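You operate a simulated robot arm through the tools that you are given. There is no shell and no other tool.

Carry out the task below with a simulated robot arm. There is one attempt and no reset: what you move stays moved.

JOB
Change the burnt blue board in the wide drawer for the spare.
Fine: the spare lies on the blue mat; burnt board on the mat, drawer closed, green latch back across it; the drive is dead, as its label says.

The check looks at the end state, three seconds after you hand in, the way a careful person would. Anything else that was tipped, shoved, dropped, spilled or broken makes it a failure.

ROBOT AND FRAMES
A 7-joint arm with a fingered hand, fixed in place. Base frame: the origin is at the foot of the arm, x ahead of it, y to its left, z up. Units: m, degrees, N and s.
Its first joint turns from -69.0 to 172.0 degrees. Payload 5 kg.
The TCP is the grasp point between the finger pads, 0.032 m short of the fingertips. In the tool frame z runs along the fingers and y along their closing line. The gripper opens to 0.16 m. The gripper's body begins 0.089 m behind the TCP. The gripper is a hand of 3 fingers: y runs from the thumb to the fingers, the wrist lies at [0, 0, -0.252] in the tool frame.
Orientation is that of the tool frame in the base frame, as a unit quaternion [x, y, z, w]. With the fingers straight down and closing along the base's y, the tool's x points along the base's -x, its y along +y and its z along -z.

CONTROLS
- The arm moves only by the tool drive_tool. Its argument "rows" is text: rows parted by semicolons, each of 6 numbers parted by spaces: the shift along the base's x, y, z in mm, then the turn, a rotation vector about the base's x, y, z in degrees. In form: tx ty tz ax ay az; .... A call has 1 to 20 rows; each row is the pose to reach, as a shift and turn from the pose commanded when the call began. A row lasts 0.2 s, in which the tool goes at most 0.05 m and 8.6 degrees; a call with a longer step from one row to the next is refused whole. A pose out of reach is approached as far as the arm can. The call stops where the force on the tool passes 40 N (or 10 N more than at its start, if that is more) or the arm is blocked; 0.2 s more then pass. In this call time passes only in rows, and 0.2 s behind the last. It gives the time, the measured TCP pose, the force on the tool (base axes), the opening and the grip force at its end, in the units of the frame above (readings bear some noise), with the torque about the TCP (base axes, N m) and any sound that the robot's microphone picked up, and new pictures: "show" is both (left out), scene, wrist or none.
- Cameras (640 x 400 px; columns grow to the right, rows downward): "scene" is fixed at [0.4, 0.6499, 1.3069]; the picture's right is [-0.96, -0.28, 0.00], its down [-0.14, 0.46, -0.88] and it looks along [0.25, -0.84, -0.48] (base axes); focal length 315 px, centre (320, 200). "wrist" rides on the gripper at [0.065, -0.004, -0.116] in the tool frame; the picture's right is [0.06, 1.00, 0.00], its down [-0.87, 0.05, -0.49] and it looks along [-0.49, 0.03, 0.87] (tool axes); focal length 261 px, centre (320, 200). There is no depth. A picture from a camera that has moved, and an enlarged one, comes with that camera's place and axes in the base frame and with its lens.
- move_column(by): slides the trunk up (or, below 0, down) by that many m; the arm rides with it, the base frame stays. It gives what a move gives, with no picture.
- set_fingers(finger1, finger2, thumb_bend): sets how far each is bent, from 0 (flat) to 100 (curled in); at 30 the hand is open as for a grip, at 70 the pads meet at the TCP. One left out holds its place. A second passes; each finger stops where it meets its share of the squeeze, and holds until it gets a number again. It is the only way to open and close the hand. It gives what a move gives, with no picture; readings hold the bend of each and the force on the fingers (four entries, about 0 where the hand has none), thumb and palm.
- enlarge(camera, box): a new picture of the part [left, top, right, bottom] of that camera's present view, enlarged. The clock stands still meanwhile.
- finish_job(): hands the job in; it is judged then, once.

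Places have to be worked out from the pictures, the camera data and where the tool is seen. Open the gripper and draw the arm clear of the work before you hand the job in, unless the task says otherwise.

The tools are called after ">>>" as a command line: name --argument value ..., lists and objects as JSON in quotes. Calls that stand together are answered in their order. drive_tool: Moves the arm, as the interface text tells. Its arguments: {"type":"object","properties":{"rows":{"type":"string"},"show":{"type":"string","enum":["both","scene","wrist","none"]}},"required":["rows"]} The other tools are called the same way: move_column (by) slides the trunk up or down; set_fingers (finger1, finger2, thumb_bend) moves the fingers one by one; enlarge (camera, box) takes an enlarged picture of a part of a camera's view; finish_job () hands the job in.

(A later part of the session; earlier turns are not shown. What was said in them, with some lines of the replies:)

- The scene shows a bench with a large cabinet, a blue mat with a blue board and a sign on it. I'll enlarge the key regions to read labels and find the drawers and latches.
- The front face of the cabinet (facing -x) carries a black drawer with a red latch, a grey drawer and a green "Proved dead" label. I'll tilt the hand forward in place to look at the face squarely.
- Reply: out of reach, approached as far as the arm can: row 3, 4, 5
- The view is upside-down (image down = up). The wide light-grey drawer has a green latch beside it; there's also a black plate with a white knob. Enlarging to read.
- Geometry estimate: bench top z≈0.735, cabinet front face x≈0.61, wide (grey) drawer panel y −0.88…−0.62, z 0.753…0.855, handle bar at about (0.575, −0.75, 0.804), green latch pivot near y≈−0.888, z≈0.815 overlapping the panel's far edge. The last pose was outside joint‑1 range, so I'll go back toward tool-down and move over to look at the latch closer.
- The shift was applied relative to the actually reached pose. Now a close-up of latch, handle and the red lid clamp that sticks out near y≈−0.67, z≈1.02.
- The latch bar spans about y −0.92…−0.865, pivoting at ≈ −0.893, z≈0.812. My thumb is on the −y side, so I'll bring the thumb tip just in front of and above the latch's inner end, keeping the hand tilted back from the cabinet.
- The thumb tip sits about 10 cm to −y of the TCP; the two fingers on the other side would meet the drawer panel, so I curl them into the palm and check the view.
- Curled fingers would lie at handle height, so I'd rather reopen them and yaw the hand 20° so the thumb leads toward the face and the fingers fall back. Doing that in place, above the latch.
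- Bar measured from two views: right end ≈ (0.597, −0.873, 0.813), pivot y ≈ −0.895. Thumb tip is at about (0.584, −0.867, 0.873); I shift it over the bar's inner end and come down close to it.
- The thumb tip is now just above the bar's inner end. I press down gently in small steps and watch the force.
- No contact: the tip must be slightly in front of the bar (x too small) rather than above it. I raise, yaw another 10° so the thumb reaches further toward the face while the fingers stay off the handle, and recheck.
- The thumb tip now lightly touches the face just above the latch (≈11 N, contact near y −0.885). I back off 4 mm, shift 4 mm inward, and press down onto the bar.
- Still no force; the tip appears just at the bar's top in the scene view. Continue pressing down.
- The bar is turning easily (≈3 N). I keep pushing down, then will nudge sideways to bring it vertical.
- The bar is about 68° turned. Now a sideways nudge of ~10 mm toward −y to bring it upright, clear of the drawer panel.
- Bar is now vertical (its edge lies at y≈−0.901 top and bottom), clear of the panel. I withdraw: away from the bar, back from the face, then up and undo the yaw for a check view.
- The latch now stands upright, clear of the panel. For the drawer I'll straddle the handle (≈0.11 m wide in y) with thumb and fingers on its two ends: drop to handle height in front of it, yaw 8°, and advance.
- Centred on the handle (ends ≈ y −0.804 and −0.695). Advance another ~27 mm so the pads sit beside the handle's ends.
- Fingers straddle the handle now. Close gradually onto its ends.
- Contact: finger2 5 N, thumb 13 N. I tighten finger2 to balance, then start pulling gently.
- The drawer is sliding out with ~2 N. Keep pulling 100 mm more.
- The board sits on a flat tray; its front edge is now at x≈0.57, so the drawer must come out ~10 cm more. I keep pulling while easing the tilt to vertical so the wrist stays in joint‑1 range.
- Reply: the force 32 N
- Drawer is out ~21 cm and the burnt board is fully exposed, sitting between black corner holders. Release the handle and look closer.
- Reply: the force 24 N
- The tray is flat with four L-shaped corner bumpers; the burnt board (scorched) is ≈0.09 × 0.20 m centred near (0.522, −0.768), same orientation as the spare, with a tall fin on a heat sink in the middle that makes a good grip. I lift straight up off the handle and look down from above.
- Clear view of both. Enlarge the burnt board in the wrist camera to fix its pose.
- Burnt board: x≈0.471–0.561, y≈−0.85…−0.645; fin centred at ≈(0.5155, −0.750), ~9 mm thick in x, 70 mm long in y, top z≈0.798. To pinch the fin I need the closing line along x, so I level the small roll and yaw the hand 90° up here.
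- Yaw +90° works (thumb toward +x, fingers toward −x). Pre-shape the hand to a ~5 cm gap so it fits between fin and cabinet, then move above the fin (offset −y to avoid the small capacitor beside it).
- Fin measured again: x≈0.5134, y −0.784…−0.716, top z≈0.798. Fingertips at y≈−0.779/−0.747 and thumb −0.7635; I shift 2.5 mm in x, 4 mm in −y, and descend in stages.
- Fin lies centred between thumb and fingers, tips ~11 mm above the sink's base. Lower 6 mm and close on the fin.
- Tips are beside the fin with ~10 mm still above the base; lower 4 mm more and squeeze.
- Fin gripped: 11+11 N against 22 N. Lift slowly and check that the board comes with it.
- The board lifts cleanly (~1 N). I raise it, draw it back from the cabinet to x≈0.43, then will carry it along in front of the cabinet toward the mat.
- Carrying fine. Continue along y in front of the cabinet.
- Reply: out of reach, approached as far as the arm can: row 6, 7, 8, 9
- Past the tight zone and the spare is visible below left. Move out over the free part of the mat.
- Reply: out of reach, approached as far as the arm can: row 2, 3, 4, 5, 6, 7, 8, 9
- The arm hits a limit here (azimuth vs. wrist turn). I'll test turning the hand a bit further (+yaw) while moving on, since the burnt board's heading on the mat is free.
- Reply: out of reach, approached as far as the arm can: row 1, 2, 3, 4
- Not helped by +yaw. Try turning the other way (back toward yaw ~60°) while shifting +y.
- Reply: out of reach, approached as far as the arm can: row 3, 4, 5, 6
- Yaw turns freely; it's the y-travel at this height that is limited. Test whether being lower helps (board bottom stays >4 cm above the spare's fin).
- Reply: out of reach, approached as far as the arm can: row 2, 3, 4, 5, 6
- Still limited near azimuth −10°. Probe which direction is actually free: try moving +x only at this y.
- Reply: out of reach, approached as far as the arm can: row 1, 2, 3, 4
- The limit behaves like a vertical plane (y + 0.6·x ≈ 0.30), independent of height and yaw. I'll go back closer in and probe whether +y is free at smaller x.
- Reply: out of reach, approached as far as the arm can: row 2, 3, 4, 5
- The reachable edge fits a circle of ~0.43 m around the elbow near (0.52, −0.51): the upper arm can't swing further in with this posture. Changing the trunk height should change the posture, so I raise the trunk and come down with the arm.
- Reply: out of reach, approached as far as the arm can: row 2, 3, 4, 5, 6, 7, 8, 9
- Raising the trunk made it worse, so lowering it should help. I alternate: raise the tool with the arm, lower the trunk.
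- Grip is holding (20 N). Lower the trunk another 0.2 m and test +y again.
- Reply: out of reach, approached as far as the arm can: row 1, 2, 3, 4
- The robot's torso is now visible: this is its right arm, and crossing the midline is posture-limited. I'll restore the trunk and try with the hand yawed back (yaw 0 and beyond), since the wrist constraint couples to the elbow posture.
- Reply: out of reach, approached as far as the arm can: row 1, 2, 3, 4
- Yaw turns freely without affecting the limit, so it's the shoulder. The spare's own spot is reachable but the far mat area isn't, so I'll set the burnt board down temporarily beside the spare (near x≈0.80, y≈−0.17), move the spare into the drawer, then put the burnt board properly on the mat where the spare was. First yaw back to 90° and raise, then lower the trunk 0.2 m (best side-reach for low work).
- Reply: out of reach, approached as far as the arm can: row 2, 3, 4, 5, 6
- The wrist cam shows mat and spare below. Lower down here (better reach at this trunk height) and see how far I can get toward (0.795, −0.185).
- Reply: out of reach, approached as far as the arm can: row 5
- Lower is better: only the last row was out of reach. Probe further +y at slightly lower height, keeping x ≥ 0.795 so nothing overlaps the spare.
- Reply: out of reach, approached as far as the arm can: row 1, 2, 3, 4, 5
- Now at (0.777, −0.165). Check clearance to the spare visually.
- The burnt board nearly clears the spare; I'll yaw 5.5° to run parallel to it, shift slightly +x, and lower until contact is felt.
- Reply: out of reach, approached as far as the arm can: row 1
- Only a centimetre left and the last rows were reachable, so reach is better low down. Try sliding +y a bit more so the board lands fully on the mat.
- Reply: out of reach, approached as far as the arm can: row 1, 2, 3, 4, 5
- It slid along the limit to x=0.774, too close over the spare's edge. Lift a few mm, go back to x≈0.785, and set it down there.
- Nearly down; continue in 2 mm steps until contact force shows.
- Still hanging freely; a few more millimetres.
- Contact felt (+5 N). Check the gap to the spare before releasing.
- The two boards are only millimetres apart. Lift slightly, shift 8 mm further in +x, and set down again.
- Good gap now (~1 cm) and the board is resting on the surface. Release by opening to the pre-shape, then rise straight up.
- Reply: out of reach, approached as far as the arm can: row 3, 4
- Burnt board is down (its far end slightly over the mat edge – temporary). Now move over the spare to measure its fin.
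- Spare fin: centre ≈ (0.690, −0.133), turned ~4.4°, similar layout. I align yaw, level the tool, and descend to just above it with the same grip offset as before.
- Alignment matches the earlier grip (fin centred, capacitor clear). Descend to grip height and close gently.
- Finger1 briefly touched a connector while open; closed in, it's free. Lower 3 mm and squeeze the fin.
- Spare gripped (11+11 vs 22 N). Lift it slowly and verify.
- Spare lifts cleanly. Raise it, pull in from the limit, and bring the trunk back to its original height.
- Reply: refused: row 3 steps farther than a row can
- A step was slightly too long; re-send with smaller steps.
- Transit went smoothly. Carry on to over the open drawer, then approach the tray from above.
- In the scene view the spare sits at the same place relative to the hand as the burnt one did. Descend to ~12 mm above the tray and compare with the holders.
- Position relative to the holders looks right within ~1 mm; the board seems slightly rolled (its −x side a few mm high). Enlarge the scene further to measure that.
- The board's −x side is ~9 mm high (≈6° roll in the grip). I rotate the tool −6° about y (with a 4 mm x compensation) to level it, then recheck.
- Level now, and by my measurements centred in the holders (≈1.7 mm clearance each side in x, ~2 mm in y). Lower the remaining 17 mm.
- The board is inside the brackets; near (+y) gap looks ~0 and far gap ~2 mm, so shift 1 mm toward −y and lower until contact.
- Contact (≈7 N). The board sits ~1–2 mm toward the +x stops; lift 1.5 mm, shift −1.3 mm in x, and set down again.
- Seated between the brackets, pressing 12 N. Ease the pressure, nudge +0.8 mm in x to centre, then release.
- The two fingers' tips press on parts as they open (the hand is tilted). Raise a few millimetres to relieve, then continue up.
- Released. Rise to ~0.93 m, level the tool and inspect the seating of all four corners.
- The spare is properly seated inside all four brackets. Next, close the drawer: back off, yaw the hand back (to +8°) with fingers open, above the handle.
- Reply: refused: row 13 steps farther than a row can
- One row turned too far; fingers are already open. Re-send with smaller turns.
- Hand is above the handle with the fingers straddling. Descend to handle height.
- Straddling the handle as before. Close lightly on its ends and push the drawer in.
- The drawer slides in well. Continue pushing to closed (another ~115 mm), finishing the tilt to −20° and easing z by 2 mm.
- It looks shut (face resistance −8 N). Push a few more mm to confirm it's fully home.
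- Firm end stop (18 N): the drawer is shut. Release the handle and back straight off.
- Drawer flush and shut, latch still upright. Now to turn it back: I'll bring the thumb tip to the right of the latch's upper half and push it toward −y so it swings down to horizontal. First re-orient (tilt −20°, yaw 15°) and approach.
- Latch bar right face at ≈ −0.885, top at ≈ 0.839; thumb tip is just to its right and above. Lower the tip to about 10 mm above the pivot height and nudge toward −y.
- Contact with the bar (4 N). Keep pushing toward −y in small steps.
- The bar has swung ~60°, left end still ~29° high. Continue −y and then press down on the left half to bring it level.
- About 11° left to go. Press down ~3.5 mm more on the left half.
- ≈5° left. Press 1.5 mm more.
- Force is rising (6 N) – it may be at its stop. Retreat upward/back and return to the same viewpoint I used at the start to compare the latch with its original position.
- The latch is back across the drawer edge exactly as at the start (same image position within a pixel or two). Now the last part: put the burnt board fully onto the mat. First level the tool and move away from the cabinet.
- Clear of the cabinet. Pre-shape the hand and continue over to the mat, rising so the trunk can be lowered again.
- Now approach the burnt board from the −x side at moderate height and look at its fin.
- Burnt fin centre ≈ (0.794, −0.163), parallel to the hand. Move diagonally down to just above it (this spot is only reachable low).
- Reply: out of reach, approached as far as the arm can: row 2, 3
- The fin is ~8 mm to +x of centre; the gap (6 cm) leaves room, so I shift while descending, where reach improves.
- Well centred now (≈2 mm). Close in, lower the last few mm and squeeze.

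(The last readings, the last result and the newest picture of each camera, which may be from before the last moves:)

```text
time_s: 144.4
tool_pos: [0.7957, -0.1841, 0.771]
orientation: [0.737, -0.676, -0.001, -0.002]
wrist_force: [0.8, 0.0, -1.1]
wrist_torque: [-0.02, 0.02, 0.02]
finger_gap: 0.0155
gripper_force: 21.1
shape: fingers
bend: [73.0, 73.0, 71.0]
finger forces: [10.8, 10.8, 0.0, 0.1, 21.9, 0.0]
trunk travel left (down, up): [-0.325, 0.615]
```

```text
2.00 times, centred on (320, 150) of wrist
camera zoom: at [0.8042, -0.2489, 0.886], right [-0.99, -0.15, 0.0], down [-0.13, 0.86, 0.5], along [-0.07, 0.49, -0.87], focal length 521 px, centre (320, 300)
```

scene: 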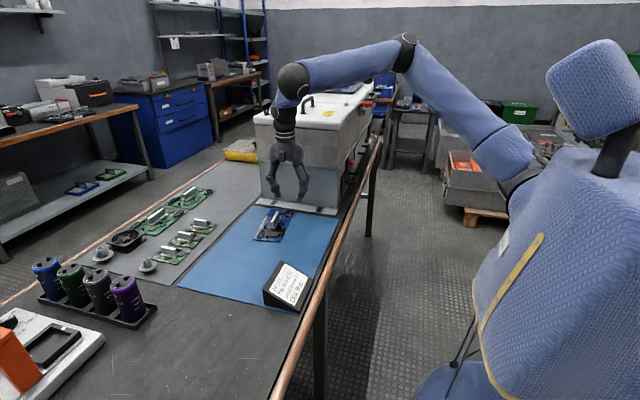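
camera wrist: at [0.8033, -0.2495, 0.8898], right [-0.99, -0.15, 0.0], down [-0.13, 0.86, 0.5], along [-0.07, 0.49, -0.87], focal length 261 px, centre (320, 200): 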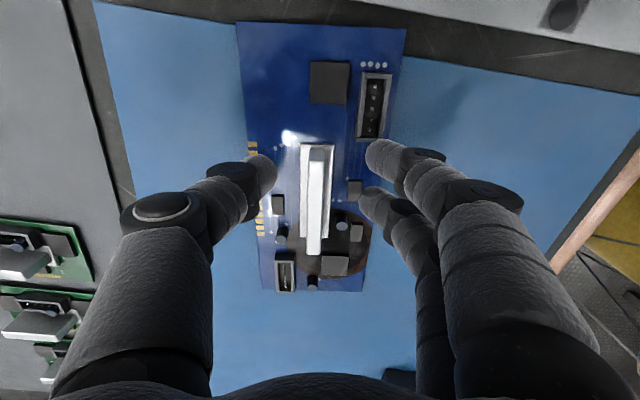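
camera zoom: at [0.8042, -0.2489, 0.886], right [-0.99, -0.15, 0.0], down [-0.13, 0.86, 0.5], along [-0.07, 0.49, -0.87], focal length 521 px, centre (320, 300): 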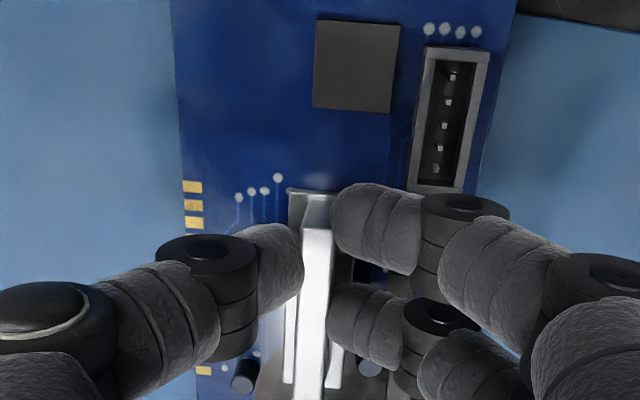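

Gripped. Lift ~2 cm, carry it to the middle of the free mat area where the spare had been, and level its roll (−6° about y as before).

>>> drive_tool --rows "0 0 6 0 0 0; -3 1 15 0 0 0; -20 8 22 0 0 0; -50 20 24 0 0 0; -80 34 24 0 0 0; -106 46 24 0 0 0; -108 46 24 0 -3 0; -110 46 24 0 -6 0" --show "both"

>>> enlarge --camera "scene" --box '[250, 170, 350, 260]'

```text
time_s: 146.2
tool_pos: [0.6864, -0.1356, 0.7972]
orientation: [0.736, -0.676, 0.038, -0.034]
wrist_force: [0.1, 1.1, -0.5]
wrist_torque: [-0.04, 0.01, 0.02]
finger_gap: 0.0157
gripper_force: 21.4
shape: fingers
bend: [74.0, 73.0, 71.0]
finger forces: [11.2, 10.5, 0.0, 0.0, 21.8, 0.0]
out of reach, approached as far as the arm can: row 1, 2
trunk travel left (down, up): [-0.325, 0.615]
camera wrist: at [0.6843, -0.1999, 0.9113], right [-0.98, -0.15, -0.1], down [-0.18, 0.86, 0.48], along [0.02, 0.49, -0.87], focal length 261 px, centre (320, 200)
```

scene: 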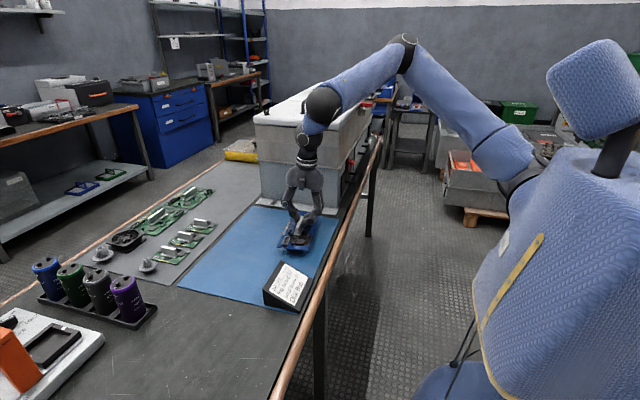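
wrist: 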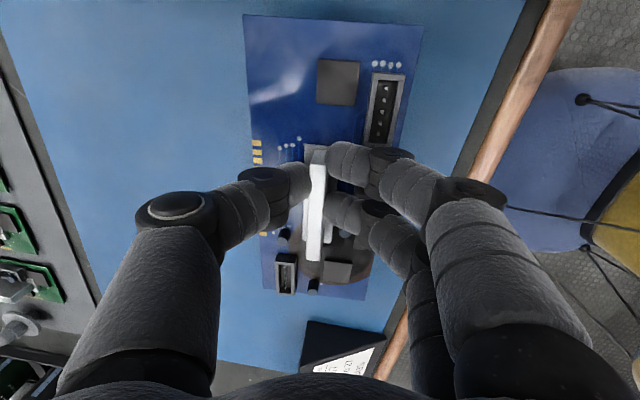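

```text
4.44 times, centred on (300, 215) of scene
camera zoom: at [0.4, 0.6499, 1.3069], right [-0.96, -0.28, 0.0], down [-0.14, 0.46, -0.88], along [0.25, -0.84, -0.48], focal length 1400 px, centre (409, 133)
```

zoom: 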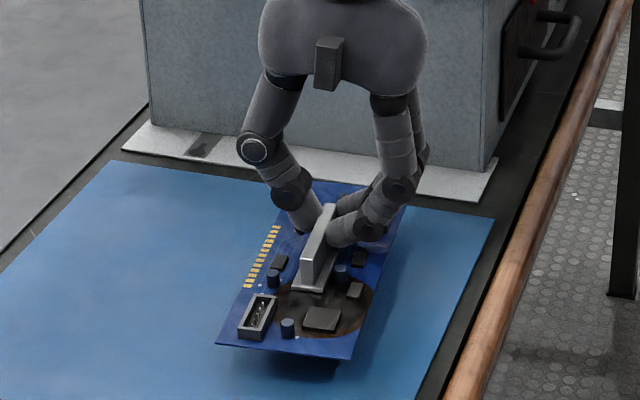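

Board is level and well inside the mat. Lower to contact.

>>> drive_tool --rows "0 0 -8 0 0 0; 0 0 -16 0 0 0; 0 0 -22 0 0 0; 0 0 -25 0 0 0; 0 0 -27 0 0 0; 0 0 -29 0 0 0" --show "none"

>>> enlarge --camera "scene" --box '[260, 185, 340, 255]'

```text
time_s: 147.6
tool_pos: [0.6878, -0.135, 0.7669]
orientation: [0.737, -0.674, 0.038, -0.035]
wrist_force: [-0.2, -0.5, 0.5]
wrist_torque: [0.02, -0.01, 0.0]
finger_gap: 0.0153
gripper_force: 22.3
shape: fingers
bend: [74.0, 74.0, 71.0]
finger forces: [10.6, 11.5, 0.0, 0.0, 22.1, 0.0]
trunk travel left (down, up): [-0.325, 0.615]
```

```text
5.71 times, centred on (300, 220) of scene
camera zoom: at [0.4, 0.6499, 1.3069], right [-0.96, -0.28, 0.0], down [-0.14, 0.46, -0.88], along [0.25, -0.84, -0.48], focal length 1799 px, centre (434, 86)
```

zoom: 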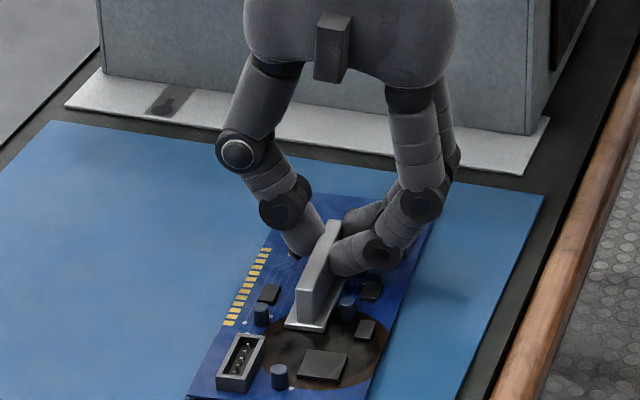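

Touching down. Lower 1 mm more, then open just slightly to free the fin, and rise straight up.

>>> drive_tool --rows "0 0 -1 0 0 0" --show "none"

>>> set_fingers --finger1 67 --finger2 67 --thumb_bend 66

>>> drive_tool --rows "0 0 4 0 0 0; 0 0 9 0 0 0; 0 0 16 0 0 0" --show "none"

>>> enlarge --camera "scene" --box '[260, 185, 340, 255]'

```text
time_s: 148.0
tool_pos: [0.6892, -0.1365, 0.7669]
orientation: [0.737, -0.674, 0.038, -0.035]
wrist_force: [-1.4, -0.5, 5.8]
wrist_torque: [0.02, 0.03, 0.0]
finger_gap: 0.0152
gripper_force: 23.5
shape: fingers
bend: [74.0, 74.0, 71.0]
finger forces: [11.8, 12.5, 0.0, 0.0, 22.7, 0.0]
trunk travel left (down, up): [-0.325, 0.615]
```

```text
time_s: 149.0
tool_pos: [0.688, -0.1357, 0.7663]
orientation: [0.737, -0.674, 0.037, -0.035]
wrist_force: [0.0, 0.1, -0.3]
wrist_torque: [-0.01, 0.02, -0.03]
finger_gap: 0.0233
gripper_force: 0.0
shape: fingers
bend: [67.0, 67.0, 66.0]
finger forces: [0.0, 0.0, 0.1, 0.0, 0.0, 0.1]
trunk travel left (down, up): [-0.325, 0.615]
```

```text
time_s: 149.8
tool_pos: [0.6876, -0.1357, 0.7825]
orientation: [0.736, -0.675, 0.038, -0.035]
wrist_force: [0.0, -0.5, -0.2]
wrist_torque: [0.01, 0.01, -0.02]
finger_gap: 0.0233
gripper_force: 0.0
shape: fingers
bend: [67.0, 67.0, 66.0]
finger forces: [0.0, 0.0, 0.0, 0.0, 0.0, 0.1]
trunk travel left (down, up): [-0.325, 0.615]
```

```text
5.71 times, centred on (300, 220) of scene
camera zoom: at [0.4, 0.6499, 1.3069], right [-0.96, -0.28, 0.0], down [-0.14, 0.46, -0.88], along [0.25, -0.84, -0.48], focal length 1799 px, centre (434, 86)
```

zoom: 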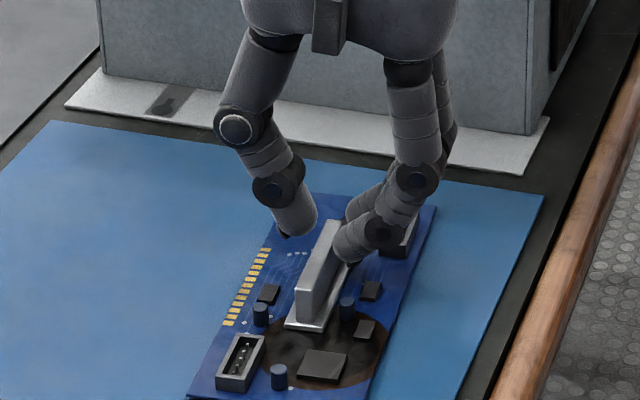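

The board stays put as the hand lifts away. Rise further, open the hand, level it and draw clear of the work.

>>> drive_tool --rows "0 0 20 0 3 0; 0 -3 45 0 6 0; -15 -8 75 0 6 0; -40 -15 105 0 6 0; -70 -22 130 0 6 0; -95 -28 145 0 6 0" --show "none"

>>> set_fingers --finger1 30 --finger2 30 --thumb_bend 30

>>> move_column --by 0.2

>>> drive_tool --rows "-20 -15 -10 0 0 0; -45 -35 -30 0 0 0; -65 -60 -55 0 0 0; -80 -90 -80 0 0 0; -90 -125 -100 0 0 0; -95 -165 -110 0 0 0; -100 -200 -110 0 0 0; -110 -235 -110 0 0 0; -125 -270 -110 0 0 0; -145 -300 -110 0 0 0" --show "both"

```text
time_s: 151.2
tool_pos: [0.5924, -0.1628, 0.9282]
orientation: [0.737, -0.676, 0.0, 0.001]
wrist_force: [-0.2, 0.3, -0.2]
wrist_torque: [-0.05, 0.01, -0.02]
finger_gap: 0.0231
gripper_force: 0.0
shape: fingers
bend: [67.0, 67.0, 66.0]
finger forces: [0.0, 0.0, 0.1, 0.1, 0.0, 0.1]
trunk travel left (down, up): [-0.325, 0.615]
```

```text
time_s: 152.2
tool_pos: [0.5929, -0.1622, 0.9286]
orientation: [0.737, -0.676, -0.001, 0.001]
wrist_force: [1.4, 0.0, -0.2]
wrist_torque: [0.01, -0.02, -0.04]
finger_gap: 0.1677
gripper_force: 0.0
shape: fingers
bend: [30.0, 30.0, 30.0]
finger forces: [0.1, 0.0, 0.0, 0.2, 0.0, 0.0]
trunk travel left (down, up): [-0.325, 0.615]
```

```text
time_s: 154.4
tool_pos: [0.5923, -0.1644, 1.1278]
orientation: [0.737, -0.676, -0.002, 0.0]
wrist_force: [-0.4, 0.3, 0.0]
wrist_torque: [-0.03, -0.02, 0.03]
finger_gap: 0.1676
gripper_force: 0.1
shape: fingers
bend: [30.0, 30.0, 30.0]
finger forces: [0.1, 0.0, 0.1, 0.0, 0.0, 0.0]
trunk travel left (down, up): [-0.525, 0.415]
```

```text
time_s: 156.6
tool_pos: [0.4472, -0.4641, 1.0193]
orientation: [0.737, -0.675, -0.001, 0.001]
wrist_force: [-0.3, -0.9, -0.2]
wrist_torque: [0.02, -0.02, -0.05]
finger_gap: 0.1677
gripper_force: 0.0
shape: fingers
bend: [30.0, 30.0, 30.0]
finger forces: [0.1, 0.0, 0.1, 0.0, 0.0, 0.0]
trunk travel left (down, up): [-0.525, 0.415]
camera wrist: at [0.4566, -0.5285, 1.1332], right [-0.99, -0.15, 0.0], down [-0.13, 0.86, 0.49], along [-0.07, 0.49, -0.87], focal length 261 px, centre (320, 200)
```

scene: 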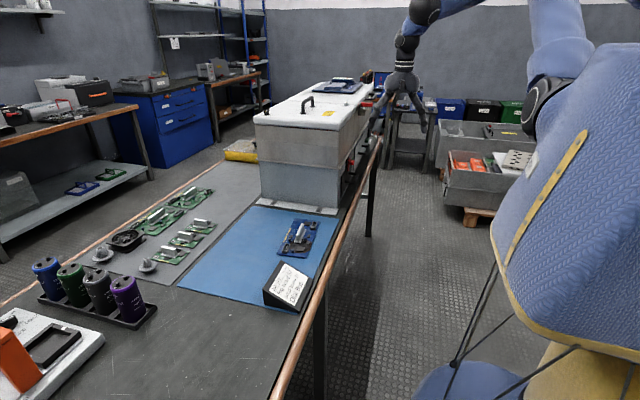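
wrist: 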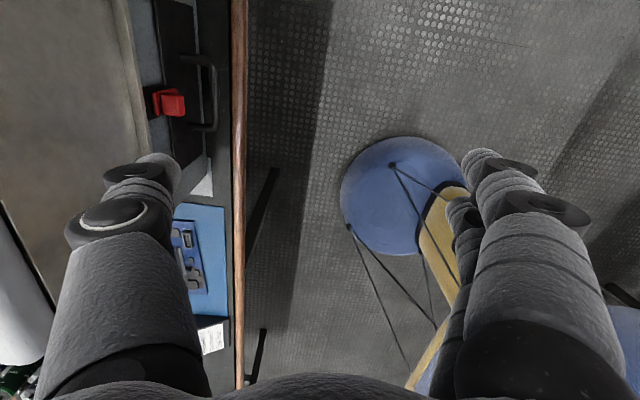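

Verify the final state: zoom on the board and on the drawer/latch, after yawing the hand back to face the cabinet front from a safe distance.

>>> drive_tool --rows "-5 -5 0 0 0 -8.4; -8 -10 0 0 0 -16.8; -12 -20 0 0 0 -25.2; -16 -30 0 0 0 -33.6; -20 -40 0 0 0 -42; -22 -50 0 0 0 -50.4; -24 -60 0 0 0 -58.8; -24 -70 0 0 0 -67.2; -24 -80 0 0 0 -75.6; -24 -90 0 0 0 -84; -24 -100 0 0 0 -92; -24 -105 0 0 0 -95" --show "none"

>>> drive_tool --rows "0 -15 0 0 -6 0; 0 -30 -5 0 -12 0; 0 -50 -10 0 -18 0; 0 -70 -10 0 -20 0" --show "both"

>>> enlarge --camera "wrist" --box '[120, 90, 480, 260]'

>>> enlarge --camera "scene" --box '[180, 180, 360, 320]'

>>> enlarge --camera "scene" --box '[340, 80, 420, 180]'

```text
time_s: 159.2
tool_pos: [0.4238, -0.5687, 1.0172]
orientation: [0.001, 1.0, 0.001, 0.0]
wrist_force: [0.4, 0.1, -0.4]
wrist_torque: [0.0, -0.02, 0.02]
finger_gap: 0.1676
gripper_force: 0.0
shape: fingers
bend: [30.0, 30.0, 30.0]
finger forces: [0.0, 0.0, 0.0, 0.0, 0.1, 0.0]
trunk travel left (down, up): [-0.525, 0.415]
```

```text
time_s: 160.2
tool_pos: [0.4259, -0.6364, 1.0086]
orientation: [0.0, 0.985, 0.001, 0.174]
wrist_force: [0.6, 0.1, -0.2]
wrist_torque: [-0.03, 0.03, -0.02]
finger_gap: 0.1677
gripper_force: 0.1
shape: fingers
bend: [30.0, 30.0, 30.0]
finger forces: [0.0, 0.0, 0.0, 0.1, 0.1, 0.1]
trunk travel left (down, up): [-0.525, 0.415]
camera wrist: at [0.3241, -0.6415, 1.0931], right [-0.06, 1.0, -0.02], down [0.65, 0.05, 0.76], along [0.76, 0.03, -0.65], focal length 261 px, centre (320, 200)
```

scene: 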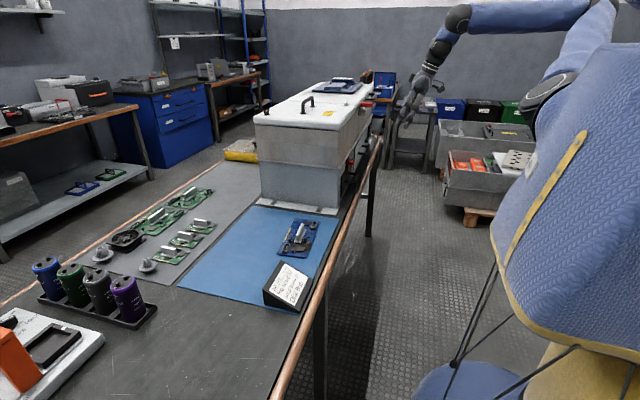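
wrist: 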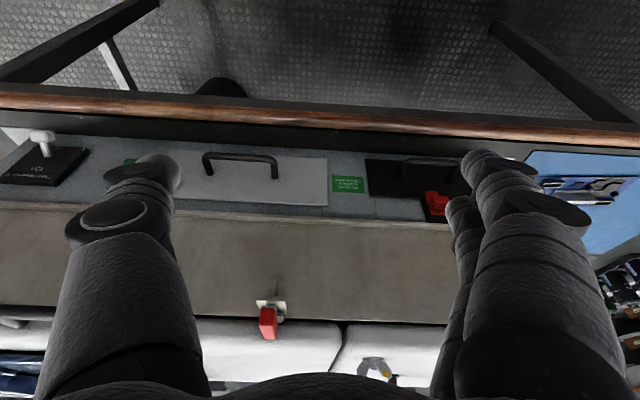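

```text
1.78 times, centred on (300, 175) of wrist
camera zoom: at [0.3241, -0.6415, 1.0931], right [-0.06, 1.0, -0.02], down [0.65, 0.05, 0.76], along [0.76, 0.03, -0.65], focal length 463 px, centre (356, 244)
```

zoom: 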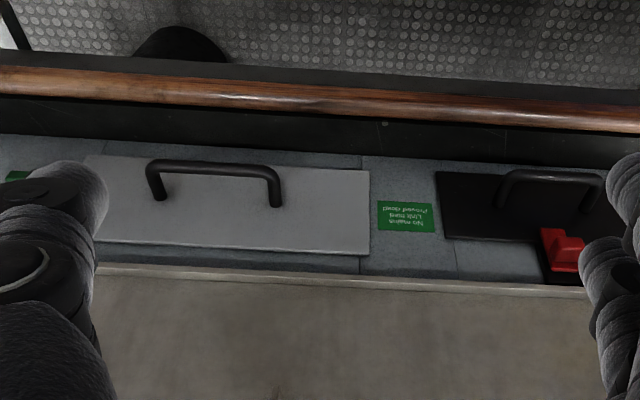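

```text
2.86 times, centred on (270, 250) of scene
camera zoom: at [0.4, 0.6499, 1.3069], right [-0.96, -0.28, 0.0], down [-0.14, 0.46, -0.88], along [0.25, -0.84, -0.48], focal length 900 px, centre (463, 57)
```

zoom: 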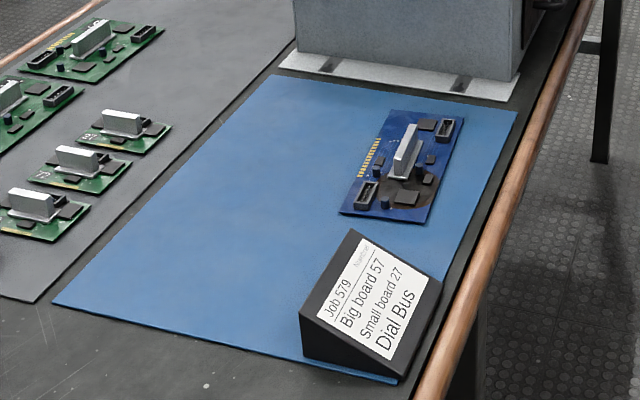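

```text
4.00 times, centred on (380, 130) of scene
camera zoom: at [0.4, 0.6499, 1.3069], right [-0.96, -0.28, 0.0], down [-0.14, 0.46, -0.88], along [0.25, -0.84, -0.48], focal length 1260 px, centre (80, 480)
```

zoom: 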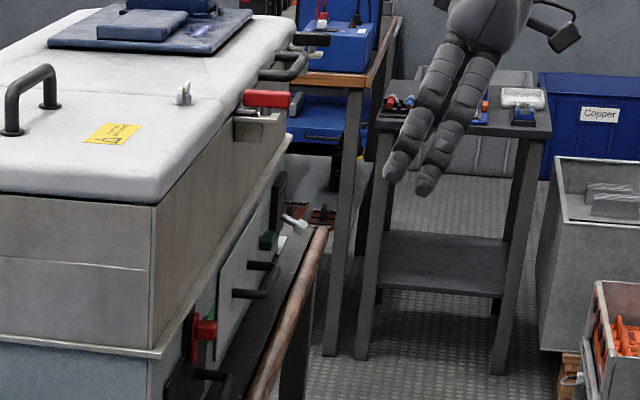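

Everything matches the goal: scorched board on the mat, drawer flush, green latch across its edge, nothing else disturbed. I back the open hand to roughly its starting pose and hand in.

>>> drive_tool --rows "-5 20 3 0 7 0; -10 45 6 0 14 0; -20 70 6 0 20 0" --show "scene"

```text
time_s: 161.0
tool_pos: [0.4045, -0.5659, 1.0133]
orientation: [0.0, 1.0, 0.0, 0.0]
wrist_force: [0.2, -0.5, 0.0]
wrist_torque: [-0.03, 0.01, 0.0]
finger_gap: 0.1677
gripper_force: 0.1
shape: fingers
bend: [30.0, 30.0, 30.0]
finger forces: [0.1, 0.0, 0.0, 0.1, 0.1, 0.1]
trunk travel left (down, up): [-0.525, 0.415]
```

scene: 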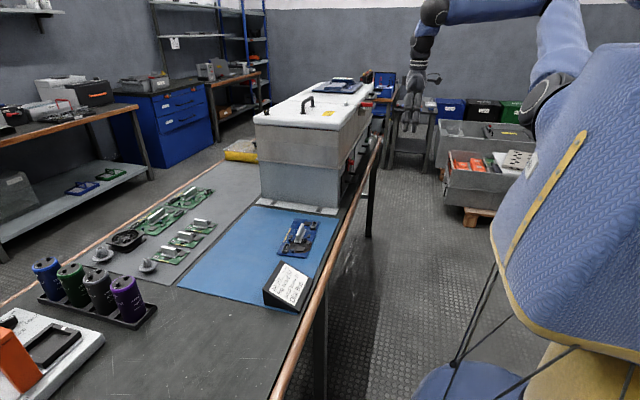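

The arm is back at its starting pose with the hand open and the work is complete, so I hand the job in.

>>> finish_job

```text
The job is handed in.
```

The burnt blue board is out of the wide drawer and the spare is in its place; the job is handed in.

- **Spare:** it sits between the four corner holders in the drawer tray, facing the same way as the old board. I did not look at it again after the drawer was shut.
- **Drawer:** pushed in to its end stop, with the front flush as it was at the start.
- **Green latch:** back across the drawer edge. From the same viewpoint as at the start it lines up within a pixel or two.
- **Burnt board:** lies fully on the blue mat, about where the spare had been. The arm could not reach the free far side of the mat, so I first set the board down beside the spare, overlapping the mat edge. I moved it fully onto the mat once the spare was gone.
- **Contact:** a finger pressed on one of the spare's connectors (about 10 N) as I picked it up. The fingers also pressed on its parts (about 6 N each) as I let go of it in the tray. I saw no mark or shift from either.

In the last pictures nothing else looks moved or tipped. The hand is open and the arm is back at its starting pose.
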